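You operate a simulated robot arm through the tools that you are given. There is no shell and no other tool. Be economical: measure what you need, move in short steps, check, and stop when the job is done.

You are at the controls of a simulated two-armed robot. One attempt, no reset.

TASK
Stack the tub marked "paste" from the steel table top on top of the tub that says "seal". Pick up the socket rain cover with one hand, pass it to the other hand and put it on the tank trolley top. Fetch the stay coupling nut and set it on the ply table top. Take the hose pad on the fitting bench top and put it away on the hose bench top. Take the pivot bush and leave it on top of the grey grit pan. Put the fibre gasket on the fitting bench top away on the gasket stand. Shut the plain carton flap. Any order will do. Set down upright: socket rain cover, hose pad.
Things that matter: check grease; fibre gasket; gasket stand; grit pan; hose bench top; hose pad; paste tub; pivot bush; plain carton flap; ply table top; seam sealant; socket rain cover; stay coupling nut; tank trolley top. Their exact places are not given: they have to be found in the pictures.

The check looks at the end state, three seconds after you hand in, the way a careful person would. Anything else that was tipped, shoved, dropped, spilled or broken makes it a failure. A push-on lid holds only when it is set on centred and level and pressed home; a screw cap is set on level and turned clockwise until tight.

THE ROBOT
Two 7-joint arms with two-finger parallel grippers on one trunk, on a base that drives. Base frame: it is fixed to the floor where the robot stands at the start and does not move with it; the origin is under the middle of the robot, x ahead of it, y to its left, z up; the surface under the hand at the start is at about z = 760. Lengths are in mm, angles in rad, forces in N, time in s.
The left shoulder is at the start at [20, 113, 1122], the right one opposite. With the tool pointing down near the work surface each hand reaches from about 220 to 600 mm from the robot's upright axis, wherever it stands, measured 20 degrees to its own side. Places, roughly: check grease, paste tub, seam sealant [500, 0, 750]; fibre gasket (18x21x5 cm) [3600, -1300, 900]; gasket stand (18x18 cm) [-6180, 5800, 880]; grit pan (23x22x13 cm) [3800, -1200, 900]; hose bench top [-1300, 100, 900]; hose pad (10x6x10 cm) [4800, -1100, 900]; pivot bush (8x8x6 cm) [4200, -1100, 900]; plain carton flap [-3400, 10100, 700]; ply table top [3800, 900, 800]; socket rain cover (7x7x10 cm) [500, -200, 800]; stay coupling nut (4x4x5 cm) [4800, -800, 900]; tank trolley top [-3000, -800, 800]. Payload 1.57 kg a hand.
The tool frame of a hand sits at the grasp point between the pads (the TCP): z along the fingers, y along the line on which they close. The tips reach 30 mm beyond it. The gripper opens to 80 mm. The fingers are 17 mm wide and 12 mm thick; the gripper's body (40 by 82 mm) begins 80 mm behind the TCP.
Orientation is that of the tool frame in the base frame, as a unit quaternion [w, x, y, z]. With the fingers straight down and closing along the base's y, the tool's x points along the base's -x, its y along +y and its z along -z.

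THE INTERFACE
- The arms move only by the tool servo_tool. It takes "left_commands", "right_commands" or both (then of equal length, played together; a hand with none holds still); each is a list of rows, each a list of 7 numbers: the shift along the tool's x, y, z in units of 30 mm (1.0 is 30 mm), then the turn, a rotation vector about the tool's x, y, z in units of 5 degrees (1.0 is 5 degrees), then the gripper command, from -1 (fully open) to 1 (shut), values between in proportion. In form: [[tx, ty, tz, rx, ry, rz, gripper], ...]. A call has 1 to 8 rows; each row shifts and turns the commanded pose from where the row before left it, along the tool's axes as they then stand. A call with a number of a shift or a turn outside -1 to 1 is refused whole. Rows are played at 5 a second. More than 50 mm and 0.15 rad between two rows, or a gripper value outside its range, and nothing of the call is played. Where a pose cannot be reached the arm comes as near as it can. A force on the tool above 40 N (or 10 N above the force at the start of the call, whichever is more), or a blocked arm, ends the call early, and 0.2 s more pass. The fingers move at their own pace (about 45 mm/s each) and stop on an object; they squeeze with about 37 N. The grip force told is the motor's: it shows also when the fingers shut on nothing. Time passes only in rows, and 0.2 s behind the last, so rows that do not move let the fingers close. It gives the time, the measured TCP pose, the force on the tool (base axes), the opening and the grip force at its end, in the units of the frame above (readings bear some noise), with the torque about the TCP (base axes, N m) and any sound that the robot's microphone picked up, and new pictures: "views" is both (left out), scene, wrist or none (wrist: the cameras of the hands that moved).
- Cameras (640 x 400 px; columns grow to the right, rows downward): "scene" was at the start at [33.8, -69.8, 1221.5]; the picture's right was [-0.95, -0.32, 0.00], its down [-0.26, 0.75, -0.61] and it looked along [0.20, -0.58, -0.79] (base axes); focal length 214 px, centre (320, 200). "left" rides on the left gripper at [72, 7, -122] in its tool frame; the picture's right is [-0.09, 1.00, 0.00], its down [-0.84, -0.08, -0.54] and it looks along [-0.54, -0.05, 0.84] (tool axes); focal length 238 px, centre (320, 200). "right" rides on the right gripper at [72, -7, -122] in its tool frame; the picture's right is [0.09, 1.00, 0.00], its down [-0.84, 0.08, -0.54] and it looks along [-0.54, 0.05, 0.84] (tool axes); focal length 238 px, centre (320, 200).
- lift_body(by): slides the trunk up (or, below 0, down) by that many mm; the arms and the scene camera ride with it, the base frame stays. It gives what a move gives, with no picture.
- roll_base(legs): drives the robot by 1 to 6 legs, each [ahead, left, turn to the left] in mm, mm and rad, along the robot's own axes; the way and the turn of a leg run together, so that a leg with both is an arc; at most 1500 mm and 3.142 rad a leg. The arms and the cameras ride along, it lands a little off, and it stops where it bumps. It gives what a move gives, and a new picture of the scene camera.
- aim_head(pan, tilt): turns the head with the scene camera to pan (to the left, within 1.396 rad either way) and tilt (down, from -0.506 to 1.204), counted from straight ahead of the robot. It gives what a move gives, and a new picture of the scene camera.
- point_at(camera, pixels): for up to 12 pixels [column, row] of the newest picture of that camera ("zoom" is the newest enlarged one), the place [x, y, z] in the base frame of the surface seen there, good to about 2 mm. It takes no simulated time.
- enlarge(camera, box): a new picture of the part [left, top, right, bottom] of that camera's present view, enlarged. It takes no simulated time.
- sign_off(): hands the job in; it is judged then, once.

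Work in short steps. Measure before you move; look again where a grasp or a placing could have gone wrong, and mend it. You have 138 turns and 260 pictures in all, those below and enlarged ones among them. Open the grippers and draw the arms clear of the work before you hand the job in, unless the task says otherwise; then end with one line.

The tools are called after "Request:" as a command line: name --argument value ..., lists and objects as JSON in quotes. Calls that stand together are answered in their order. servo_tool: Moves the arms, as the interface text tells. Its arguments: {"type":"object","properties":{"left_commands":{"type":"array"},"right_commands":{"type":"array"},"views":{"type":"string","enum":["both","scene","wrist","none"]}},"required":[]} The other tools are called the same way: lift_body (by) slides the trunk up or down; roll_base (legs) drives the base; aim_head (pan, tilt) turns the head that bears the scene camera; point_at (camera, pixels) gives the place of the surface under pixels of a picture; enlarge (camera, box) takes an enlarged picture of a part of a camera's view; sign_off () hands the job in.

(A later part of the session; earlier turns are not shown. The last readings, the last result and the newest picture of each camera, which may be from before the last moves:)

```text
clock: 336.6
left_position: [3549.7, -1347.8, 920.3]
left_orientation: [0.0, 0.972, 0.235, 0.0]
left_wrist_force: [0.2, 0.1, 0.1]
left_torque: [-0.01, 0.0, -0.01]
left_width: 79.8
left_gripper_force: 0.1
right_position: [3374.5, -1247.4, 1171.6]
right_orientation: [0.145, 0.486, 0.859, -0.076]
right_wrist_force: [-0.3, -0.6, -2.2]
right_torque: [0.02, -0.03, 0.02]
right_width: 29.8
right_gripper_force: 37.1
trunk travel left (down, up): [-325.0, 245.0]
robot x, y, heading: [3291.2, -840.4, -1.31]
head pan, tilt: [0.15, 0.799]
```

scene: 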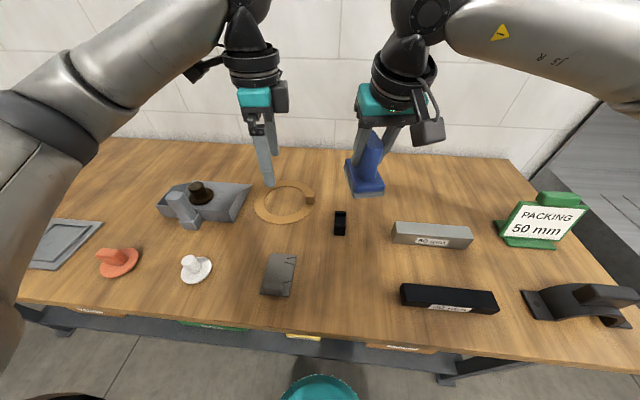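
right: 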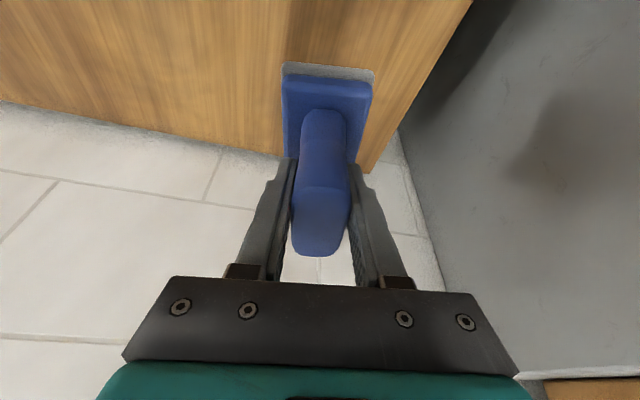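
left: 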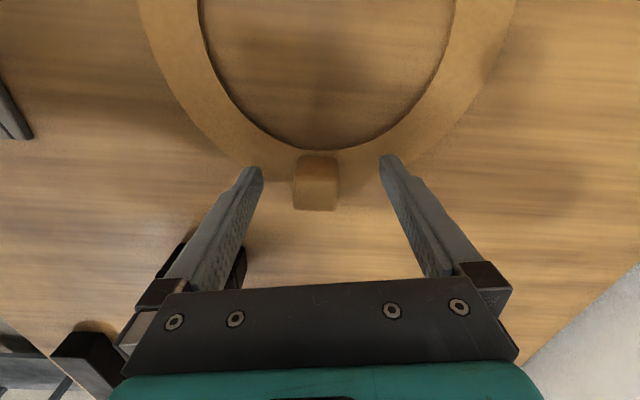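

Aligned. I close, wait, and lift slowly.

Request:
servo_tool --left_commands '[[0, 0, 0.05, 0, 0, 0, 1], [0, 0, 0, 0, 0, 0, 1], [0, 0, 0, 0, 0, 0, 1], [0, 0, 0, 0, 0, 0, 1], [0, 0, 0, 0, 0, 0, 1], [0, 0, 0, 0, 0, 0, 1], [0, 0, 0, 0, 0, 0, 1], [0, 0, 0, 0, 0, 0, 1]]' --views "none"

Request:
servo_tool --left_commands '[[0, 0, -0.2, 0, 0, 0, 1], [0, 0, -0.4, 0, 0, 0, 1], [0, 0, -0.8, 0, 0, 0, 1], [0, 0, -1, 0, 0, 0, 1], [0, 0, -1, 0, 0, 0, 1], [0, 0, -1, 0, 0, 0, 1], [0, 0, -1, 0, 0, 0, 1], [0, 0, -1, 0, 0, 0, 1]]'

```text
clock: 338.4
left_position: [3549.9, -1348.2, 918.2]
left_orientation: [-0.001, 0.972, 0.235, 0.001]
left_wrist_force: [1.0, -0.2, 0.3]
left_torque: [0.06, 0.0, 0.04]
left_width: 26.6
left_gripper_force: 37.0
right_position: [3374.8, -1247.2, 1172.1]
right_orientation: [0.145, 0.485, 0.859, -0.076]
right_wrist_force: [-0.6, -0.2, -2.2]
right_torque: [0.0, 0.02, -0.02]
right_width: 29.5
right_gripper_force: 37.0
trunk travel left (down, up): [-325.0, 245.0]
robot x, y, heading: [3292.5, -837.3, -1.309]
head pan, tilt: [0.15, 0.799]
```

```text
clock: 340.2
left_position: [3550.1, -1345.9, 1111.6]
left_orientation: [0.0, 0.972, 0.236, 0.001]
left_wrist_force: [0.3, 0.9, -0.4]
left_torque: [-0.03, 0.01, 0.0]
left_width: 26.8
left_gripper_force: 37.1
right_position: [3374.8, -1247.1, 1172.3]
right_orientation: [0.145, 0.486, 0.859, -0.076]
right_wrist_force: [-0.4, 0.2, -2.1]
right_torque: [0.0, -0.01, -0.02]
right_width: 29.7
right_gripper_force: 37.0
trunk travel left (down, up): [-325.0, 245.0]
robot x, y, heading: [3294.6, -837.6, -1.31]
head pan, tilt: [0.15, 0.799]
```

scene: 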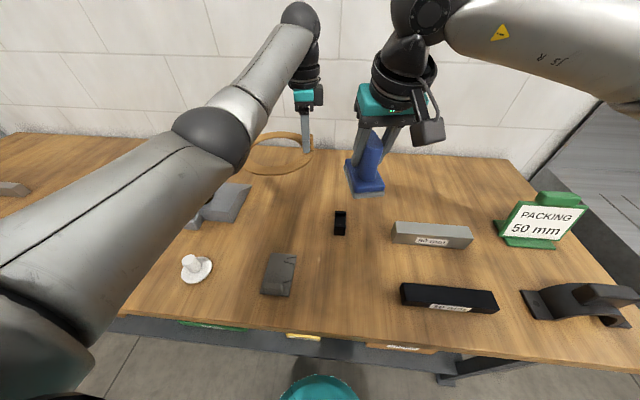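
left: 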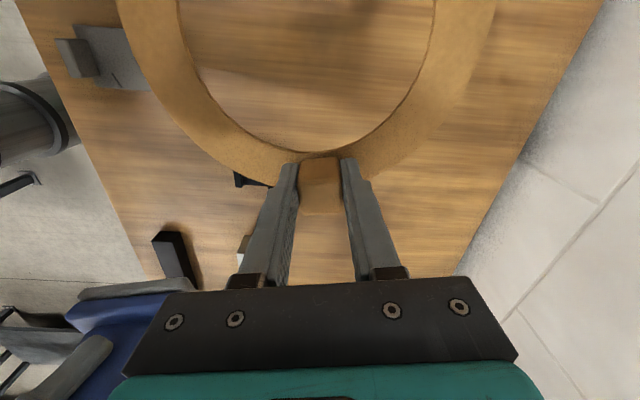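

The gasket is held level. I draw the left arm in a little, then back off, turn west and drive to the hose bench along the known route.

Request:
servo_tool --left_commands '[[0.21, -0.98, -0.4, 0, 0, 0, 1], [0.21, -0.98, -0.4, 0, 0, 0, 1], [0.21, -0.98, -0.4, 0, 0, 0, 1], [0.21, -0.98, -0.4, 0, 0, 0, 1]]' --views "none"

Request:
roll_base --legs '[[-350, 0, 0], [0, 0, -1.83], [1400, 400, 0], [1400, 230, 0]]'

```text
clock: 341.2
left_position: [3517.6, -1230.8, 1157.2]
left_orientation: [-0.001, 0.972, 0.234, 0.002]
left_wrist_force: [0.0, 0.4, -0.2]
left_torque: [-0.01, 0.02, 0.01]
left_width: 26.6
left_gripper_force: 37.1
right_position: [3375.1, -1247.9, 1171.7]
right_orientation: [0.145, 0.486, 0.858, -0.076]
right_wrist_force: [0.2, 0.1, -2.0]
right_torque: [0.01, 0.01, 0.04]
right_width: 29.5
right_gripper_force: 37.2
trunk travel left (down, up): [-325.0, 245.0]
robot x, y, heading: [3293.0, -840.0, -1.305]
head pan, tilt: [0.15, 0.799]
```

```text
clock: 361.3
left_position: [-20.6, -1295.5, 1157.9]
left_orientation: [0.001, 0.784, -0.621, 0.001]
left_wrist_force: [-0.4, 1.0, -0.2]
left_torque: [0.0, -0.04, -0.02]
left_width: 26.5
left_gripper_force: 36.7
right_position: [-0.4, -1153.1, 1172.5]
right_orientation: [0.029, 0.976, 0.146, -0.161]
right_wrist_force: [0.2, -0.6, -2.0]
right_torque: [0.01, -0.02, 0.01]
right_width: 29.9
right_gripper_force: 37.3
trunk travel left (down, up): [-325.0, 245.0]
robot x, y, heading: [412.3, -1169.2, -3.124]
head pan, tilt: [0.15, 0.799]
```

scene: 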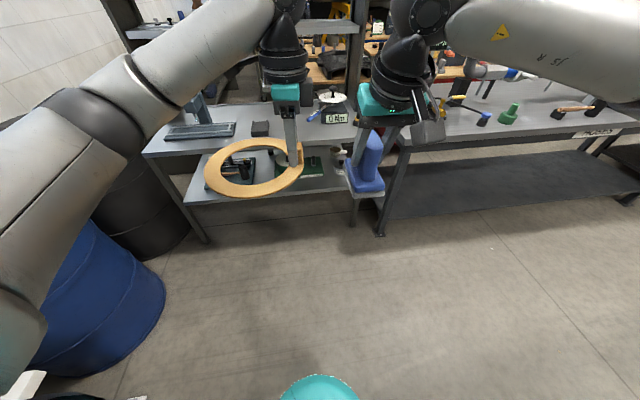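

The hose bench begins at column 390. I measure its front edge and items.

Request:
point_at --camera "scene" --pixels '[[400, 146], [470, 140], [560, 133], [630, 127], [510, 115], [545, 118], [570, 108], [484, 118], [530, 100], [600, 110], [380, 230], [540, 128]]'

Request:
enlarge --camera "scene" --box '[400, 60, 640, 180]'

```text
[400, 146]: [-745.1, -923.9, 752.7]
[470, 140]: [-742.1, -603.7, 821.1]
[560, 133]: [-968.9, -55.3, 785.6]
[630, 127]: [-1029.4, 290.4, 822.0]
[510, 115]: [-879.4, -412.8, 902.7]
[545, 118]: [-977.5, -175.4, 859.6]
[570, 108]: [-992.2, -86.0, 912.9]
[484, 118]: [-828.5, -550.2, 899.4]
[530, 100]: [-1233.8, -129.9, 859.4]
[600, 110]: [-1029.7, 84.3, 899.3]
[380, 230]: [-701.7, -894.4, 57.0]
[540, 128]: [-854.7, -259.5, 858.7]
```

```text
2.67 times, centred on (520, 120) of scene
```

zoom: 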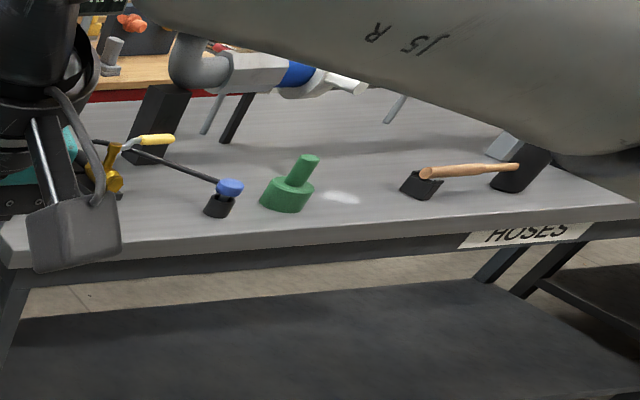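

Bench top z≈859, front edge (-742,-604)→(-1029,290); a free spot is near (-960,-270). I drive to (-501,-164) and face the bench squarely.

Request:
roll_base --legs '[[895, -1021, 0], [0, 0, 0.294]]'

Request:
aim_head --pan -0.1 --tilt 0.85

```text
clock: 369.0
left_position: [-880.1, -400.1, 1158.3]
left_orientation: [0.0, 0.861, -0.508, 0.001]
left_wrist_force: [0.4, -0.2, -0.3]
left_torque: [0.04, 0.01, 0.01]
left_width: 26.7
left_gripper_force: 37.1
right_position: [-900.6, -257.7, 1172.2]
right_orientation: [0.051, 0.947, 0.278, -0.156]
right_wrist_force: [0.0, 0.1, -1.8]
right_torque: [-0.01, 0.0, -0.01]
right_width: 29.6
right_gripper_force: 36.8
trunk travel left (down, up): [-325.0, 245.0]
robot x, y, heading: [-491.9, -159.1, -2.853]
head pan, tilt: [0.15, 0.799]
```

scene: 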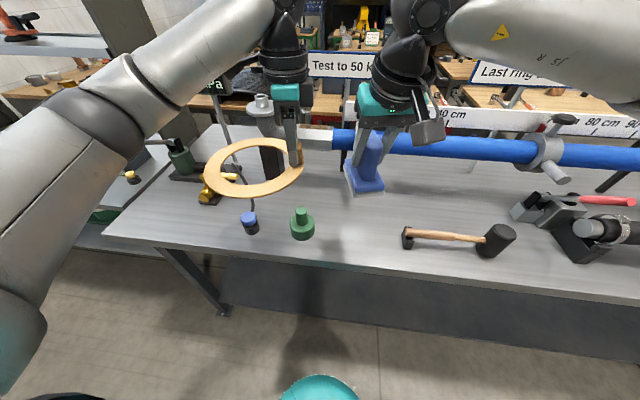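

```text
clock: 369.8
left_position: [-880.4, -400.6, 1158.2]
left_orientation: [0.001, 0.861, -0.509, 0.001]
left_wrist_force: [-0.5, 0.5, 0.7]
left_torque: [0.0, 0.01, 0.02]
left_width: 26.7
left_gripper_force: 36.8
right_position: [-900.3, -258.7, 1172.0]
right_orientation: [0.051, 0.947, 0.278, -0.155]
right_wrist_force: [0.3, -1.5, -1.5]
right_torque: [0.02, 0.02, -0.01]
right_width: 30.0
right_gripper_force: 37.0
trunk travel left (down, up): [-325.0, 245.0]
robot x, y, heading: [-496.2, -160.0, -2.849]
head pan, tilt: [-0.099, 0.85]
```

scene: 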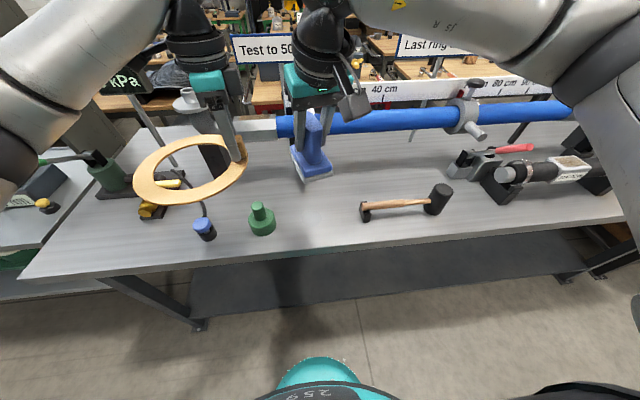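

I measure the free patch between the green fitting and the hammer.

Request:
point_at --camera "scene" --pixels '[[312, 222], [312, 200], [310, 245], [340, 215], [262, 235], [365, 212], [345, 125], [320, 195], [290, 215]]'

```text
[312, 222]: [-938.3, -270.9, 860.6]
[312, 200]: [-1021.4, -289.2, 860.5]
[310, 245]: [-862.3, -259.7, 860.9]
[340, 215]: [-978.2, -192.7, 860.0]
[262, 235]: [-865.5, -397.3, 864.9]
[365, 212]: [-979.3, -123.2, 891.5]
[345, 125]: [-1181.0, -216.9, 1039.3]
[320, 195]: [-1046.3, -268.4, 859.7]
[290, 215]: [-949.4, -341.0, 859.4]
```

I bring the pad over (-965,-262) and down to about 18 mm above the bench.

Request:
servo_tool --right_commands '[[0.083, -0.144, 0.95, 0, 0, 0, 1], [0.083, -0.144, 0.95, 0, 0, 0, 1], [0.083, -0.144, 0.95, 0, 0, 0, 1], [0.083, -0.144, 0.95, 0, 0, 0, 1], [0.083, -0.144, 0.95, 0, 0, 0, 1], [0.083, -0.144, 0.95, 0, 0, 0, 1], [0.083, -0.144, 0.95, 0, 0, 0, 1], [0.083, -0.144, 0.95, 0, 0, 0, 1]]'

Request:
enlarge --camera "scene" --box '[240, 130, 400, 250]'

```text
clock: 371.6
left_position: [-880.5, -398.7, 1158.3]
left_orientation: [0.001, 0.861, -0.508, 0.001]
left_wrist_force: [-0.6, -0.4, -0.9]
left_torque: [0.02, 0.02, -0.05]
left_width: 26.5
left_gripper_force: 37.3
right_position: [-964.2, -261.6, 947.4]
right_orientation: [0.051, 0.947, 0.278, -0.155]
right_wrist_force: [0.3, -0.6, -2.3]
right_torque: [0.02, 0.0, 0.02]
right_width: 29.7
right_gripper_force: 37.0
trunk travel left (down, up): [-325.0, 245.0]
robot x, y, heading: [-497.3, -161.0, -2.849]
head pan, tilt: [-0.099, 0.85]
```

scene: 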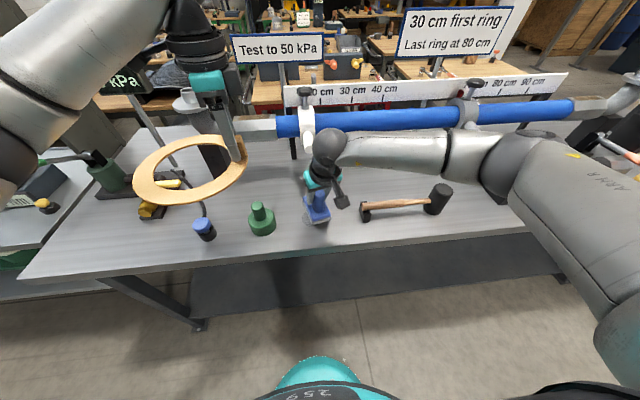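
right: 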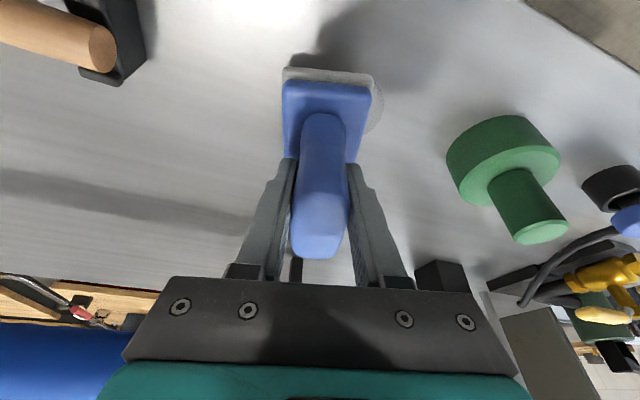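

```text
3.33 times, centred on (320, 190) of scene
```

zoom: 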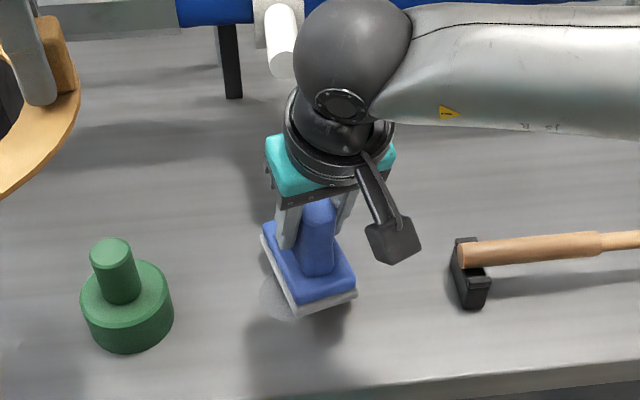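

Good. I lower 12 mm, then 1.5 mm steps.

Request:
servo_tool --right_commands '[[0.065, 0, 0.19, 0, 0, 0, 1], [0.065, 0, 0.19, 0, 0, 0, 1], [0.016, 0, 0.047, 0, 0, 0, 1], [0.016, 0, 0.047, 0, 0, 0, 1], [0, 0, 0, 0, 0, 0, 1]]' --views "none"

```text
clock: 372.8
left_position: [-881.7, -399.0, 1157.2]
left_orientation: [0.0, 0.861, -0.508, 0.001]
left_wrist_force: [0.5, 0.1, -0.6]
left_torque: [0.01, 0.0, 0.01]
left_width: 26.5
left_gripper_force: 37.2
right_position: [-963.7, -259.8, 933.9]
right_orientation: [0.05, 0.947, 0.278, -0.154]
right_wrist_force: [0.1, 0.3, -2.1]
right_torque: [0.04, 0.0, -0.03]
right_width: 29.8
right_gripper_force: 37.0
trunk travel left (down, up): [-325.0, 245.0]
robot x, y, heading: [-494.7, -161.1, -2.856]
head pan, tilt: [-0.099, 0.85]
```

Request:
servo_tool --right_commands '[[0.016, 0, 0.047, 0, 0, 0, 1], [0.016, 0, 0.047, 0, 0, 0, 1], [0.016, 0, 0.047, 0, 0, 0, 1], [0, 0, 0, 0, 0, 0, 1]]' --views "none"

```text
clock: 373.8
left_position: [-880.2, -399.4, 1159.0]
left_orientation: [0.001, 0.861, -0.509, 0.001]
left_wrist_force: [-0.4, 1.3, 0.4]
left_torque: [0.0, 0.02, 0.0]
left_width: 26.3
left_gripper_force: 36.6
right_position: [-964.1, -259.0, 930.8]
right_orientation: [0.051, 0.946, 0.279, -0.156]
right_wrist_force: [0.8, 1.8, 9.7]
right_torque: [0.58, -0.04, -0.02]
right_width: 29.6
right_gripper_force: 36.7
trunk travel left (down, up): [-325.0, 245.0]
robot x, y, heading: [-489.2, -162.9, -2.85]
head pan, tilt: [-0.099, 0.85]
```

Contact (9.7 N). I ease, open, withdraw along the fingers and look.

Request:
servo_tool --right_commands '[[-0.01, 0, -0.03, 0, 0, 0, 1], [0, 0, 0, 0, 0, 0, 0], [0, 0, 0, 0, 0, 0, -0.4], [0, 0, 0, 0, 0, 0, -0.4], [0, 0, -0.5, 0, 0, 0, -0.4], [0, 0, -1, 0, 0, 0, -0.4], [0, 0, -1, 0, 0, 0, -0.4], [0, 0, -1, 0, 0, 0, -0.4]]' --views "none"

Request:
servo_tool --right_commands '[[0, 0, -1, 0, 0, 0, -0.4], [0.4, 0, -1, 0, 0, 0, -0.4], [0.4, 0, -1, 0, 0, 0, -0.4], [0.4, 0, -1, 0, 0, 0, -0.4]]' --views "scene"

Request:
enlarge --camera "scene" --box '[240, 130, 400, 250]'

```text
clock: 375.6
left_position: [-880.0, -399.7, 1158.1]
left_orientation: [0.001, 0.861, -0.508, 0.0]
left_wrist_force: [0.2, -0.8, -0.1]
left_torque: [0.01, 0.04, -0.04]
left_width: 26.5
left_gripper_force: 37.2
right_position: [-934.2, -239.3, 1031.3]
right_orientation: [0.051, 0.947, 0.277, -0.154]
right_wrist_force: [0.5, -0.6, -1.1]
right_torque: [0.01, 0.04, 0.0]
right_width: 55.8
right_gripper_force: 0.1
trunk travel left (down, up): [-325.0, 245.0]
robot x, y, heading: [-495.0, -160.8, -2.843]
head pan, tilt: [-0.099, 0.85]
```

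```text
clock: 376.6
left_position: [-879.3, -399.8, 1158.4]
left_orientation: [0.001, 0.861, -0.509, 0.0]
left_wrist_force: [0.1, -0.4, -0.4]
left_torque: [0.02, 0.02, 0.02]
left_width: 26.6
left_gripper_force: 37.3
right_position: [-876.3, -200.1, 1132.7]
right_orientation: [0.051, 0.947, 0.278, -0.155]
right_wrist_force: [0.2, 0.9, 0.3]
right_torque: [0.02, -0.07, -0.03]
right_width: 55.8
right_gripper_force: 0.1
trunk travel left (down, up): [-325.0, 245.0]
robot x, y, heading: [-496.2, -161.4, -2.853]
head pan, tilt: [-0.099, 0.85]
```

scene: 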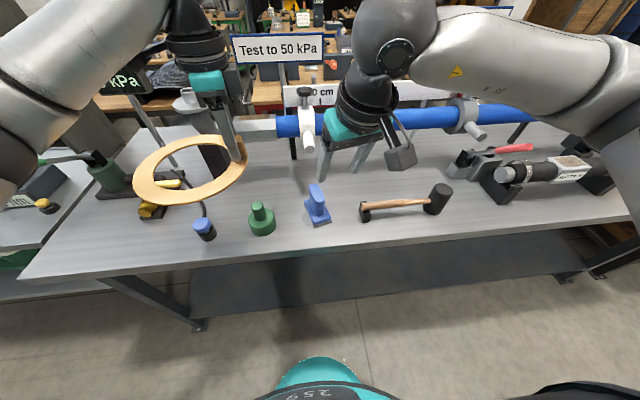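

```text
3.33 times, centred on (320, 190) of scene
```

zoom: 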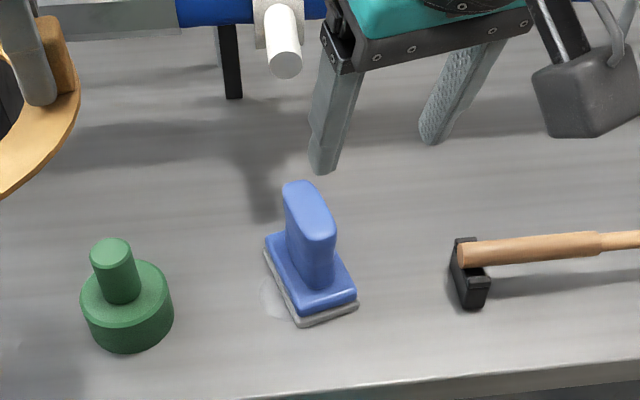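

The hose pad stands on its bench. I raise the trunk for clearance and drive with the gasket north, then west along the known route to about (-2700,2700).

Request:
lift_body --by 235

Request:
roll_base --legs '[[-150, 0, 0], [0, 0, -1.863], [1050, 200, 0], [1050, 100, 0], [650, 750, 0], [60, 1300, 0]]'

Request:
aim_head --pan 0.9 --tilt 0.3

```text
clock: 379.1
left_position: [-879.7, -400.0, 1392.6]
left_orientation: [0.001, 0.861, -0.508, 0.001]
left_wrist_force: [-1.2, 0.4, -1.1]
left_torque: [0.01, 0.02, -0.01]
left_width: 26.5
left_gripper_force: 36.6
right_position: [-877.0, -200.9, 1368.4]
right_orientation: [0.051, 0.947, 0.278, -0.156]
right_wrist_force: [0.9, -0.2, 0.4]
right_torque: [0.0, 0.0, -0.01]
right_width: 56.0
right_gripper_force: 0.0
trunk travel left (down, up): [-560.0, 10.0]
robot x, y, heading: [-493.5, -162.8, -2.849]
head pan, tilt: [-0.099, 0.85]
```

```text
clock: 405.7
left_position: [-2821.2, 3109.5, 1392.7]
left_orientation: [-0.001, -0.101, 0.995, 0.0]
left_wrist_force: [-0.1, -0.9, -1.0]
left_torque: [0.01, 0.0, 0.03]
left_width: 26.3
left_gripper_force: 37.5
right_position: [-2633.0, 3046.8, 1367.9]
right_orientation: [-0.095, 0.784, -0.599, -0.133]
right_wrist_force: [-0.2, 0.3, 0.1]
right_torque: [-0.02, 0.04, 0.03]
right_width: 56.0
right_gripper_force: 0.0
trunk travel left (down, up): [-560.0, 10.0]
robot x, y, heading: [-2709.0, 2673.4, 1.56]
head pan, tilt: [-0.099, 0.85]
```

scene: 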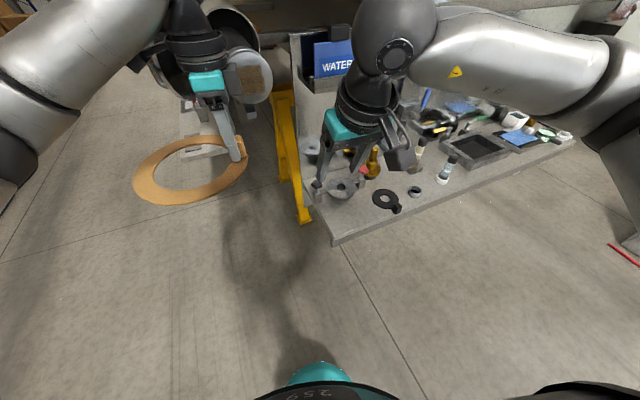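

```text
clock: 407.0
left_position: [-2821.2, 3109.8, 1393.0]
left_orientation: [0.0, -0.101, 0.995, 0.0]
left_wrist_force: [-0.5, 0.8, 0.4]
left_torque: [0.01, -0.02, -0.03]
left_width: 26.6
left_gripper_force: 37.3
right_position: [-2631.8, 3048.7, 1367.1]
right_orientation: [-0.094, 0.784, -0.599, -0.133]
right_wrist_force: [0.9, -0.7, -0.7]
right_torque: [0.0, 0.03, 0.02]
right_width: 55.9
right_gripper_force: 0.1
trunk travel left (down, up): [-560.0, 10.0]
robot x, y, heading: [-2713.1, 2671.9, 1.56]
head pan, tilt: [0.901, 0.3]
```

scene: 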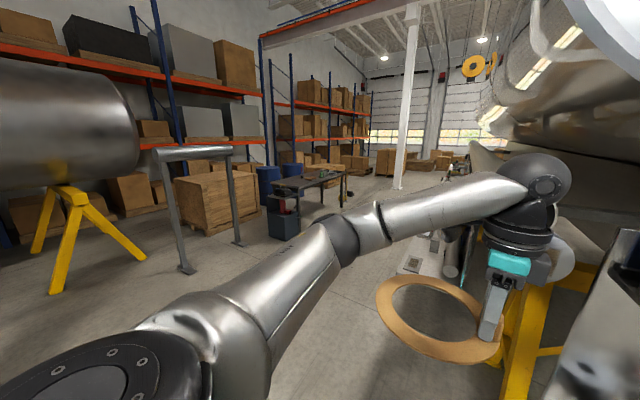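

The gasket stand should lie along the image centre: the dark table near (310,180). I enlarge and measure it.

Request:
enlarge --camera "scene" --box '[250, 140, 410, 250]'

Request:
point_at --camera "zoom" --pixels '[[200, 155], [300, 150], [340, 155], [120, 180], [380, 125], [400, 200], [240, 260], [330, 300], [420, 180], [560, 190], [150, 210], [150, 390]]'

```text
3.64 times, centred on (330, 195) of scene
```

zoom: 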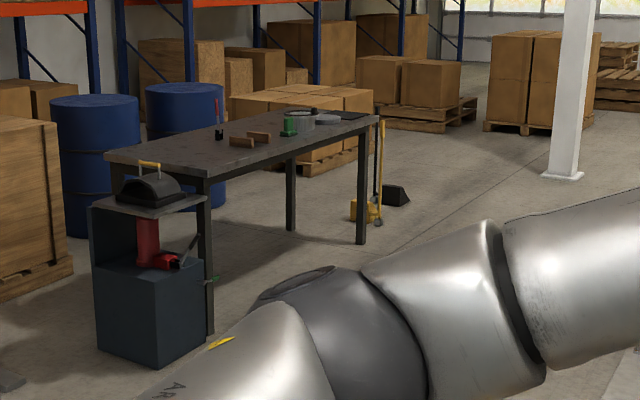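

```text
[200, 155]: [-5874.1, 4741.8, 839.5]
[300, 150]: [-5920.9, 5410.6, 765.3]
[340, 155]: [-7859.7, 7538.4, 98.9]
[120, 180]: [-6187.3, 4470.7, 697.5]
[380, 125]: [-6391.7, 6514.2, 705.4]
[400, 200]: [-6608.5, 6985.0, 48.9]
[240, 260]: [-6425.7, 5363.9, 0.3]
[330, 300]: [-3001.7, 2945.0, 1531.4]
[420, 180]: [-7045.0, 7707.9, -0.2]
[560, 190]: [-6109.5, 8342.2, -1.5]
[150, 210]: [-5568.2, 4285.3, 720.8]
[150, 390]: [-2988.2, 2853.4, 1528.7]
```

The table with the stand is at about (-5870..-6390, 4700..6300). I back off a bit, turn toward it and drive 2.4 m.

Request:
roll_base --legs '[[-150, 0, 0], [0, 0, 0.79], [1200, 0, 0], [1200, 0, 0]]'

Request:
aim_head --pan 0.0 --tilt 0.4

Request:
enlarge --camera "scene" --box '[200, 120, 440, 270]'

```text
clock: 413.1
left_position: [-3427.5, 3103.2, 1394.3]
left_orientation: [-0.001, -0.463, 0.886, 0.003]
left_wrist_force: [0.1, 0.5, -0.5]
left_torque: [0.0, -0.02, -0.03]
left_width: 26.7
left_gripper_force: 36.6
right_position: [-3246.3, 3191.9, 1368.4]
right_orientation: [-0.043, 0.949, -0.27, -0.156]
right_wrist_force: [-0.1, 0.6, 0.5]
right_torque: [0.0, 0.01, 0.02]
right_width: 56.0
right_gripper_force: 0.0
trunk travel left (down, up): [-560.0, 10.0]
robot x, y, heading: [-3046.3, 2880.6, 2.327]
head pan, tilt: [0.901, 0.3]
stopped in leg 3: the robot was blocked; the commanded pose is now the measured one
```

scene: 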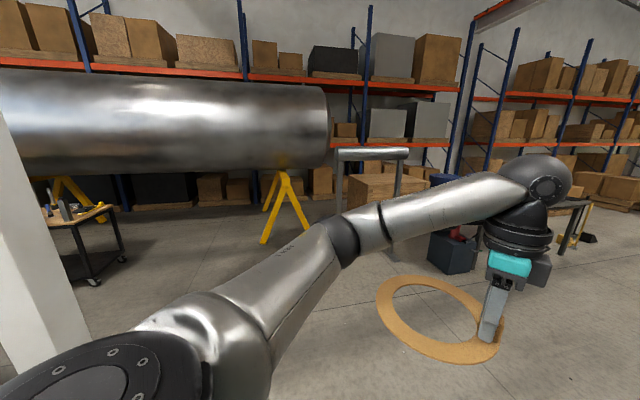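

```text
clock: 414.3
left_position: [-3426.3, 3102.5, 1395.6]
left_orientation: [0.0, -0.464, 0.886, 0.004]
left_wrist_force: [-0.3, 0.9, -0.8]
left_torque: [0.04, 0.0, 0.02]
left_width: 26.5
left_gripper_force: 37.1
right_position: [-3243.6, 3193.0, 1367.3]
right_orientation: [-0.042, 0.949, -0.269, -0.157]
right_wrist_force: [0.4, 0.3, 0.7]
right_torque: [0.0, -0.03, 0.03]
right_width: 55.9
right_gripper_force: 0.1
trunk travel left (down, up): [-560.0, 10.0]
robot x, y, heading: [-3047.3, 2874.9, 2.325]
head pan, tilt: [0.0, 0.4]
```

scene: 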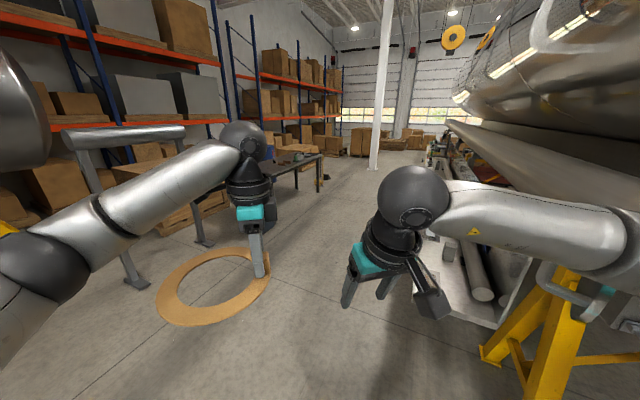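

```text
2.67 times, centred on (320, 195) of scene
```

zoom: 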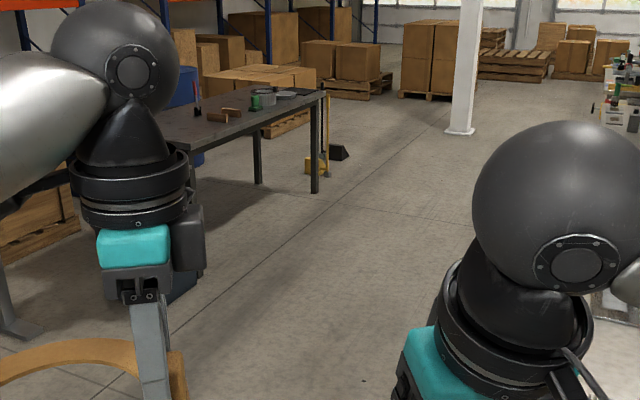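

The right elbow touched the tank frame on the right. I measure the gantry's feet at left, then shift left and go on.

Request:
point_at --camera "scene" --pixels '[[138, 287], [204, 245], [320, 190], [300, 195], [290, 160], [322, 158], [300, 158], [500, 320], [375, 165], [300, 240]]'

Request:
roll_base --legs '[[-60, 350, 0], [1300, 0, 0]]'

```text
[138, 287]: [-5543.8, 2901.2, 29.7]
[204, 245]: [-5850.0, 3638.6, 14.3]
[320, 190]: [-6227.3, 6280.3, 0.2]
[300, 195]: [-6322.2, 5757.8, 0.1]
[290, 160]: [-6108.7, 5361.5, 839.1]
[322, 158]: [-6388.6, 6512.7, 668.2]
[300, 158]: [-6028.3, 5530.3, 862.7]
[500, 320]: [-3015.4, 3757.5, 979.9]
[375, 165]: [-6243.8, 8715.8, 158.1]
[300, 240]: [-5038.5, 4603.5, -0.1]
```

```text
clock: 422.7
left_position: [-4549.8, 3757.7, 1392.3]
left_orientation: [-0.002, -0.473, 0.881, -0.001]
left_wrist_force: [0.3, -0.4, -0.7]
left_torque: [-0.01, -0.02, -0.03]
left_width: 26.7
left_gripper_force: 37.4
right_position: [-4369.9, 3851.4, 1364.8]
right_orientation: [-0.038, 0.952, -0.262, -0.154]
right_wrist_force: [0.4, -0.3, 0.6]
right_torque: [0.0, 0.02, -0.02]
right_width: 56.1
right_gripper_force: 0.1
trunk travel left (down, up): [-560.0, 10.0]
robot x, y, heading: [-4164.8, 3527.7, 2.342]
head pan, tilt: [0.0, 0.4]
```

scene: 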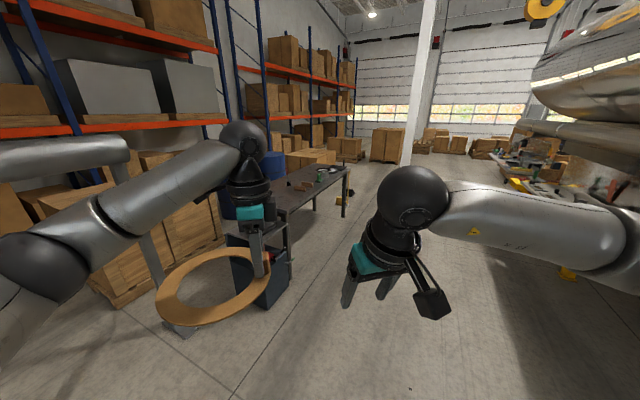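

Clear. I enlarge the table top to find the gasket stand.

Request:
enlarge --camera "scene" --box '[265, 150, 365, 215]'

Request:
point_at --camera "zoom" --pixels '[[430, 115], [360, 165], [270, 220], [540, 120], [120, 325], [250, 190], [440, 135], [480, 110], [400, 220], [345, 190], [385, 130], [170, 220]]'

```text
6.15 times, centred on (315, 182) of scene
```

zoom: 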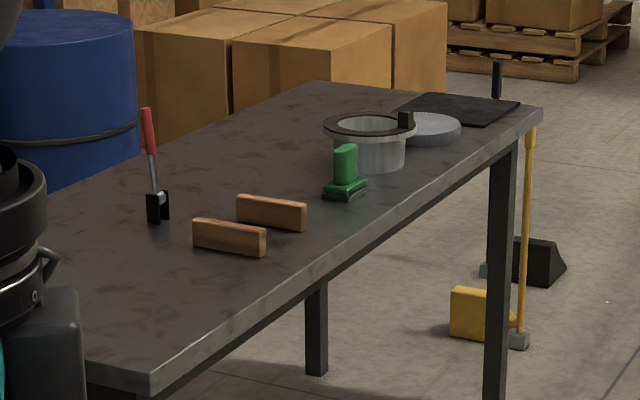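

```text
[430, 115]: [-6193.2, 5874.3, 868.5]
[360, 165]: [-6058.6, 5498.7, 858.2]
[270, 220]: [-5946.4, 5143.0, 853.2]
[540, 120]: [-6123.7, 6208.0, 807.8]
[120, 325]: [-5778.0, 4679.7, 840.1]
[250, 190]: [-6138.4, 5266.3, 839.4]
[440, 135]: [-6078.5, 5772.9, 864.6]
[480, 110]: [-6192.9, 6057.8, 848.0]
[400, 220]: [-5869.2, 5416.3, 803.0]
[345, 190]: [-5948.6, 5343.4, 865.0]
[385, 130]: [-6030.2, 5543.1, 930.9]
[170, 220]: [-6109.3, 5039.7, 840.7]
```

The grey round disc near (-6170,5850), top z≈868, is the gasket stand (the other flange already bears a black gasket). I drive to (-5758,6196), face the table and lower the trunk.

Request:
roll_base --legs '[[1010, -239, 0], [1010, -239, 0], [1000, -239, 0], [0, 0, 1.111]]'

Request:
aim_head --pan 0.2 --tilt 0.8

Request:
point_at --camera "scene" --pixels '[[320, 200], [280, 220], [360, 220]]'

```text
clock: 440.7
left_position: [-6149.0, 5947.0, 1390.9]
left_orientation: [0.002, 0.864, -0.503, 0.002]
left_wrist_force: [-1.2, 0.4, -0.5]
left_torque: [0.0, 0.01, 0.03]
left_width: 26.7
left_gripper_force: 37.0
right_position: [-6150.1, 6149.3, 1364.2]
right_orientation: [0.048, 0.948, 0.275, -0.15]
right_wrist_force: [0.3, 0.1, 0.2]
right_torque: [0.02, 0.01, -0.03]
right_width: 56.4
right_gripper_force: 0.1
trunk travel left (down, up): [-560.0, 10.0]
robot x, y, heading: [-5767.9, 6188.1, -2.841]
head pan, tilt: [0.0, 0.4]
```

scene: 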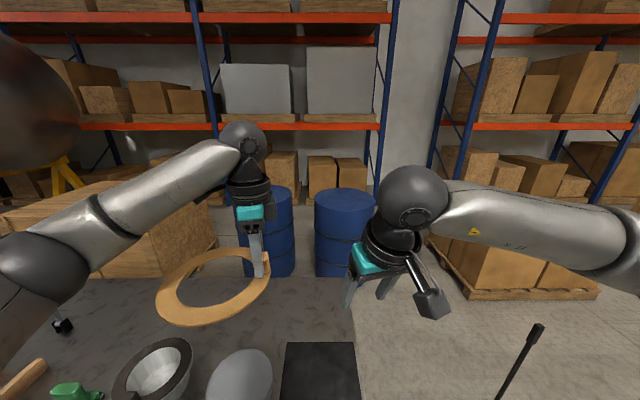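

```text
clock: 441.6
left_position: [-6149.8, 5946.5, 1390.9]
left_orientation: [0.0, 0.864, -0.504, 0.002]
left_wrist_force: [0.5, -0.6, 0.2]
left_torque: [-0.01, 0.03, 0.03]
left_width: 26.9
left_gripper_force: 37.3
right_position: [-6149.7, 6150.7, 1363.7]
right_orientation: [0.048, 0.948, 0.276, -0.151]
right_wrist_force: [-0.2, 0.3, 0.8]
right_torque: [0.03, 0.03, 0.04]
right_width: 56.0
right_gripper_force: 0.0
trunk travel left (down, up): [-560.0, 10.0]
robot x, y, heading: [-5768.8, 6187.9, -2.835]
head pan, tilt: [0.201, 0.799]
```

scene: 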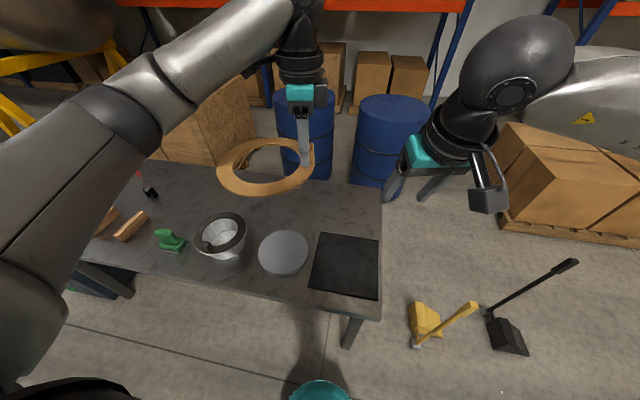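

```text
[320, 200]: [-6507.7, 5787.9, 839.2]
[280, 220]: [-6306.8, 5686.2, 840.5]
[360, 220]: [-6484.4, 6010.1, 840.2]
```

I zoom in on the flange, disc and mat to be sure which is the gasket stand.

Request:
enlarge --camera "scene" --box '[180, 190, 400, 320]'

Request:
point_at --camera "scene" --pixels '[[283, 252], [259, 252], [307, 252], [283, 233], [283, 274], [220, 235], [196, 240], [245, 235], [222, 213], [222, 255], [345, 265], [315, 235]]'

```text
2.91 times, centred on (290, 255) of scene
```

zoom: 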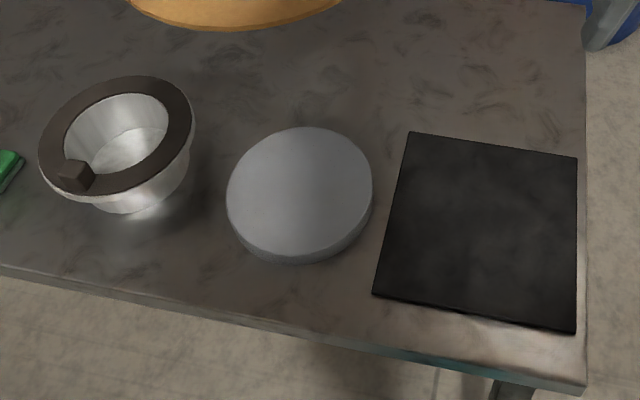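

```text
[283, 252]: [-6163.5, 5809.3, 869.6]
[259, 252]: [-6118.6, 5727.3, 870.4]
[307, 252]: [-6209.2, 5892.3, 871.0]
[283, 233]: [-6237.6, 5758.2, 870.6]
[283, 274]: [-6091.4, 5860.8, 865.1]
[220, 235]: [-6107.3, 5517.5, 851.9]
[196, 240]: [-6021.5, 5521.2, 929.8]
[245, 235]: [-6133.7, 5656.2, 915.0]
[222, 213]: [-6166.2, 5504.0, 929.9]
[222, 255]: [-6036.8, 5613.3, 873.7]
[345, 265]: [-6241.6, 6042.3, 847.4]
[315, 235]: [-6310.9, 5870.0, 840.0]
```

The disc (centre (-6164,5809), 18 cm, top z≈870) is the stand. I lower the trunk 270 and look through the left camera at the ring.

Request:
lift_body --by -270

Request:
servo_tool --left_commands '[[0, 0, 0, 0, 0, 0, 1]]' --views "both"

Request:
point_at --camera "left" --pixels '[[125, 20], [490, 20], [200, 20], [420, 20], [320, 150], [200, 130], [440, 130], [150, 70], [470, 70], [320, 158]]'

```text
clock: 444.3
left_position: [-6149.6, 5946.4, 1121.6]
left_orientation: [0.0, 0.864, -0.504, 0.001]
left_wrist_force: [-0.8, 0.4, -0.1]
left_torque: [0.01, 0.0, 0.01]
left_width: 26.5
left_gripper_force: 37.5
right_position: [-6149.1, 6150.2, 1094.8]
right_orientation: [0.048, 0.948, 0.275, -0.151]
right_wrist_force: [0.6, 0.9, -1.2]
right_torque: [0.0, -0.03, 0.01]
right_width: 55.9
right_gripper_force: 0.0
trunk travel left (down, up): [-290.0, 280.0]
robot x, y, heading: [-5763.5, 6190.5, -2.841]
head pan, tilt: [0.201, 0.799]
```

```text
clock: 444.7
left_position: [-6149.2, 5946.9, 1121.8]
left_orientation: [0.001, 0.864, -0.504, 0.001]
left_wrist_force: [-0.6, -0.3, 0.2]
left_torque: [0.02, 0.0, -0.01]
left_width: 26.6
left_gripper_force: 36.7
right_position: [-6150.0, 6150.1, 1093.1]
right_orientation: [0.048, 0.948, 0.275, -0.151]
right_wrist_force: [-0.3, -0.5, 0.3]
right_torque: [-0.03, 0.02, -0.04]
right_width: 56.0
right_gripper_force: 0.1
trunk travel left (down, up): [-290.0, 280.0]
robot x, y, heading: [-5769.6, 6188.1, -2.839]
head pan, tilt: [0.201, 0.799]
```

scene: 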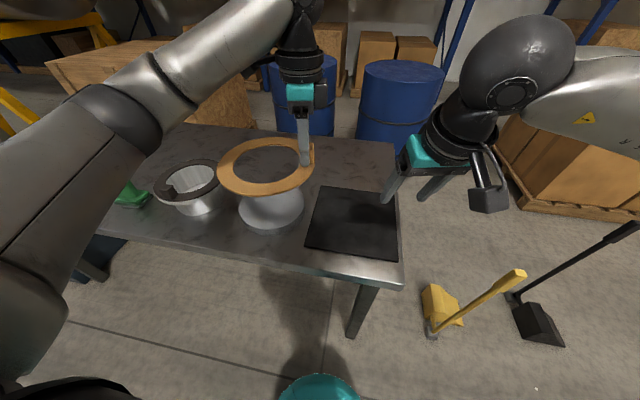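
left: 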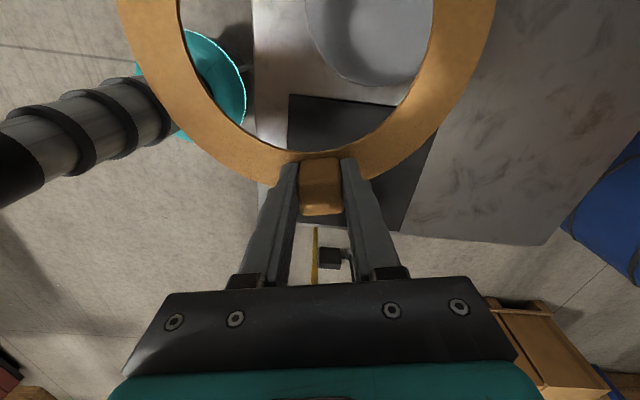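

```text
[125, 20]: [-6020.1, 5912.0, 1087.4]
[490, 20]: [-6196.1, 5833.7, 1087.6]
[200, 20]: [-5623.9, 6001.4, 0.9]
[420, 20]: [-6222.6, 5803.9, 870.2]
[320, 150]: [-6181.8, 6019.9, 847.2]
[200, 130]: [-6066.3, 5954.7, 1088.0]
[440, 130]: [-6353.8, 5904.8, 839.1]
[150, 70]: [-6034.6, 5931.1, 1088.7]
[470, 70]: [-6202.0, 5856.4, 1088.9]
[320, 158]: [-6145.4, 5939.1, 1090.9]
```

I measure the ring's outline in the scene picture.

Request:
point_at --camera "scene" --pixels '[[262, 141], [221, 172], [262, 191], [300, 182], [235, 150], [290, 140], [236, 188], [285, 190], [265, 225], [240, 215], [301, 205]]'

Request:
enlarge --camera "scene" --box '[200, 120, 340, 240]'

```text
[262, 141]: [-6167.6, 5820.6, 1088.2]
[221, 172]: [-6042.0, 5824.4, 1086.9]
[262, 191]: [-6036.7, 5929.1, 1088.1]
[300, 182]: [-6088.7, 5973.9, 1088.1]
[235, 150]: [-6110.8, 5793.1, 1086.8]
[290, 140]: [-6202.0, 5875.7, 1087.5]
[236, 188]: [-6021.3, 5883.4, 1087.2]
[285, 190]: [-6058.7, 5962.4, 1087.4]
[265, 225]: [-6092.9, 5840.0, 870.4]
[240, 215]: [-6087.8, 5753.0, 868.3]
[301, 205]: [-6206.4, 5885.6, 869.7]
```

```text
3.33 times, centred on (270, 180) of scene
```

zoom: 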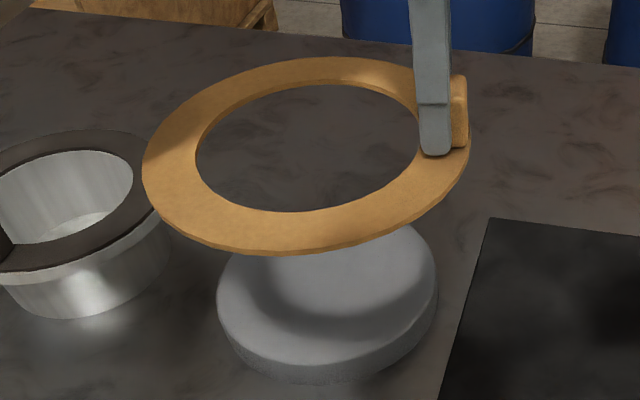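

Ring centre = TCP + 74 mm along tool x. I move the ring over the disc and lower to z≈945.

Request:
servo_tool --left_commands '[[0.43, 0.9, 0.3, 0, 0, 0, 1], [0.43, 0.9, 0.3, 0, 0, 0, 1], [0.43, 0.9, 0.3, 0, 0, 0, 1], [0, 0, 1, 0, 0, 0, 1], [0, 0, 1, 0, 0, 0, 1], [0, 0, 1, 0, 0, 0, 1], [0, 0, 1, 0, 0, 0, 1], [0, 0, 0.8, 0, 0, 0, 1]]' --views "none"

Request:
enlarge --camera "scene" --box '[200, 140, 360, 260]'

```text
clock: 446.5
left_position: [-6199.4, 5873.9, 952.1]
left_orientation: [0.0, 0.864, -0.504, 0.001]
left_wrist_force: [-0.4, 0.2, -0.6]
left_torque: [0.0, 0.02, 0.02]
left_width: 26.7
left_gripper_force: 36.9
right_position: [-6149.1, 6149.4, 1094.9]
right_orientation: [0.048, 0.948, 0.276, -0.15]
right_wrist_force: [0.2, -0.4, 0.0]
right_torque: [0.02, -0.02, 0.0]
right_width: 56.1
right_gripper_force: 0.0
trunk travel left (down, up): [-290.0, 280.0]
robot x, y, heading: [-5766.9, 6189.7, -2.838]
head pan, tilt: [0.201, 0.799]
```

```text
3.33 times, centred on (280, 200) of scene
```

zoom: 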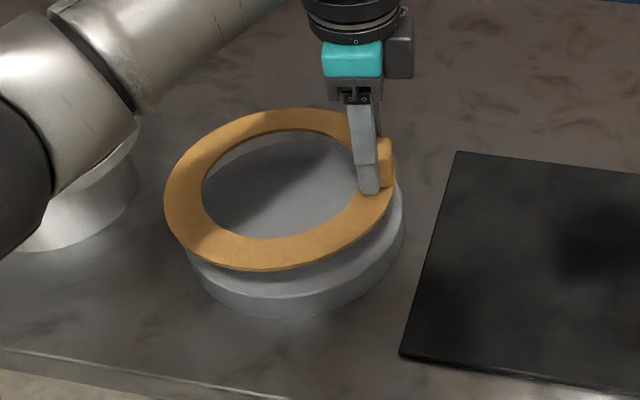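

Well over the disc. I lower 38 mm, then fine steps.

Request:
servo_tool --left_commands '[[0, 0, 0.6, 0, 0, 0, 1], [0, 0, 0.5, 0, 0, 0, 1], [0, 0, 0.15, 0, 0, 0, 1], [0, 0, 0.05, 0, 0, 0, 1], [0, 0, 0.05, 0, 0, 0, 1], [0, 0, 0, 0, 0, 0, 1]]' --views "none"

Request:
enlarge --camera "scene" --box '[200, 140, 360, 260]'

```text
clock: 447.9
left_position: [-6199.8, 5872.8, 910.3]
left_orientation: [0.001, 0.865, -0.503, 0.002]
left_wrist_force: [0.3, -0.7, -1.1]
left_torque: [0.03, 0.03, 0.01]
left_width: 26.4
left_gripper_force: 37.1
right_position: [-6148.8, 6148.4, 1093.7]
right_orientation: [0.048, 0.948, 0.275, -0.15]
right_wrist_force: [-0.5, 0.4, -0.2]
right_torque: [0.01, 0.0, 0.02]
right_width: 55.9
right_gripper_force: 0.1
trunk travel left (down, up): [-290.0, 280.0]
robot x, y, heading: [-5768.5, 6185.7, -2.835]
head pan, tilt: [0.201, 0.799]
```

```text
3.33 times, centred on (280, 200) of scene
```

zoom: 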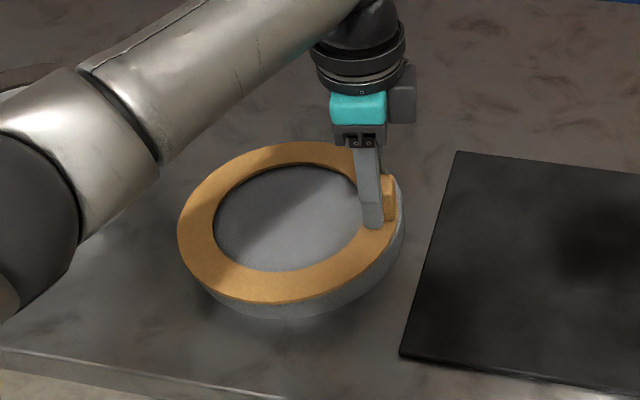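

The ring looks slightly left of the disc; I measure both.

Request:
point_at --camera "zoom" --pixels '[[183, 225], [270, 298], [205, 185], [345, 275], [290, 145], [398, 215], [395, 190], [320, 310], [215, 298], [385, 255]]'

```text
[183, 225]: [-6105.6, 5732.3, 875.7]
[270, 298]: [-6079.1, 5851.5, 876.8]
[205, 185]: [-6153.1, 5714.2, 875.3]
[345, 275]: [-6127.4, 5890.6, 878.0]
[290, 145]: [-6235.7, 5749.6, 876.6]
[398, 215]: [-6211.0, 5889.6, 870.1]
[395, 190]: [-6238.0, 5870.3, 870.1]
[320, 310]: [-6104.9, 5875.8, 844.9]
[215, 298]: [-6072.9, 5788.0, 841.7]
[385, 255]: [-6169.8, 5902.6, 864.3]
```

They differ by about 5 mm; I shift 5 mm along -x of the tool and lower to contact.

Request:
servo_tool --left_commands '[[-0.17, 0, 0, 0, 0, 0, 1], [0, 0, 0.04, 0, 0, 0, 1], [0, 0, 0.04, 0, 0, 0, 1], [0, 0, 0.04, 0, 0, 0, 1], [0, 0, 0, 0, 0, 0, 1]]' --views "none"

```text
clock: 449.1
left_position: [-6201.6, 5878.0, 907.9]
left_orientation: [0.002, 0.864, -0.504, 0.0]
left_wrist_force: [-1.5, -0.7, 7.9]
left_torque: [-1.0, -0.68, -0.08]
left_width: 26.6
left_gripper_force: 36.7
right_position: [-6149.7, 6150.9, 1094.6]
right_orientation: [0.048, 0.948, 0.275, -0.152]
right_wrist_force: [0.4, 0.2, -0.1]
right_torque: [0.01, 0.02, 0.01]
right_width: 55.8
right_gripper_force: 0.1
trunk travel left (down, up): [-290.0, 280.0]
robot x, y, heading: [-5765.7, 6187.7, -2.834]
head pan, tilt: [0.201, 0.799]
```

Contact (7.9 N). I release, rise, and look.

Request:
servo_tool --left_commands '[[0, 0, -0.02, 0, 0, 0, 1], [0, 0, 0, 0, 0, 0, 0.1], [0, 0, 0, 0, 0, 0, -0.3], [0, 0, 0, 0, 0, 0, -0.3], [0, 0, -0.5, 0, 0, 0, -0.3], [0, 0, -1, 0, 0, 0, -0.3], [0, 0, -1, 0, 0, 0, -0.3], [0, 0, -1, 0, 0, 0, -0.3]]' --views "none"

Request:
servo_tool --left_commands '[[0, -0.7, -1, 0, 0, 0, -0.3], [0, -0.7, -1, 0, 0, 0, -0.3], [0, -0.7, -1, 0, 0, 0, -0.3]]' --views "scene"

Request:
enlarge --camera "scene" --box '[160, 140, 360, 280]'

```text
clock: 450.9
left_position: [-6203.0, 5878.0, 1010.6]
left_orientation: [0.001, 0.864, -0.504, 0.002]
left_wrist_force: [-0.5, 0.5, -0.4]
left_torque: [0.0, 0.02, 0.0]
left_width: 52.2
left_gripper_force: 0.1
right_position: [-6149.8, 6150.0, 1094.9]
right_orientation: [0.048, 0.948, 0.275, -0.15]
right_wrist_force: [-0.1, 0.6, 0.0]
right_torque: [0.02, -0.01, 0.0]
right_width: 56.1
right_gripper_force: 0.1
trunk travel left (down, up): [-290.0, 280.0]
robot x, y, heading: [-5766.1, 6192.5, -2.837]
head pan, tilt: [0.201, 0.799]
```

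```text
clock: 451.7
left_position: [-6148.7, 5908.4, 1102.5]
left_orientation: [0.0, 0.865, -0.503, 0.002]
left_wrist_force: [-0.2, -0.8, -0.4]
left_torque: [0.04, 0.0, 0.0]
left_width: 52.3
left_gripper_force: 0.2
right_position: [-6149.4, 6149.7, 1094.8]
right_orientation: [0.048, 0.948, 0.276, -0.151]
right_wrist_force: [0.2, 0.3, 0.1]
right_torque: [-0.03, 0.0, 0.0]
right_width: 55.9
right_gripper_force: 0.0
trunk travel left (down, up): [-290.0, 280.0]
robot x, y, heading: [-5768.3, 6186.6, -2.837]
head pan, tilt: [0.201, 0.799]
```

scene: 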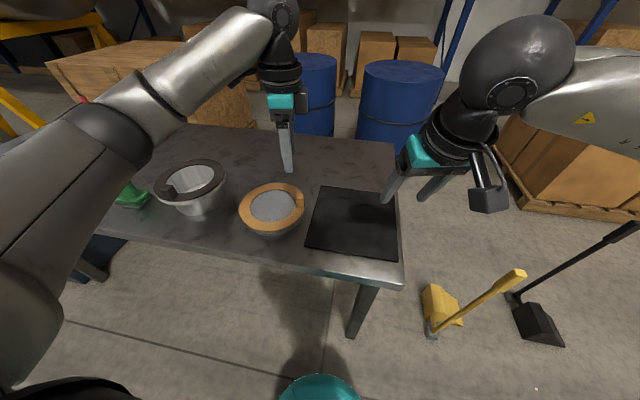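

```text
2.86 times, centred on (260, 210) of scene
```

zoom: 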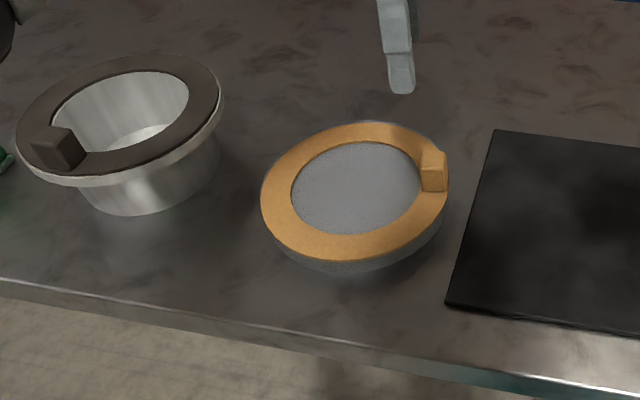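

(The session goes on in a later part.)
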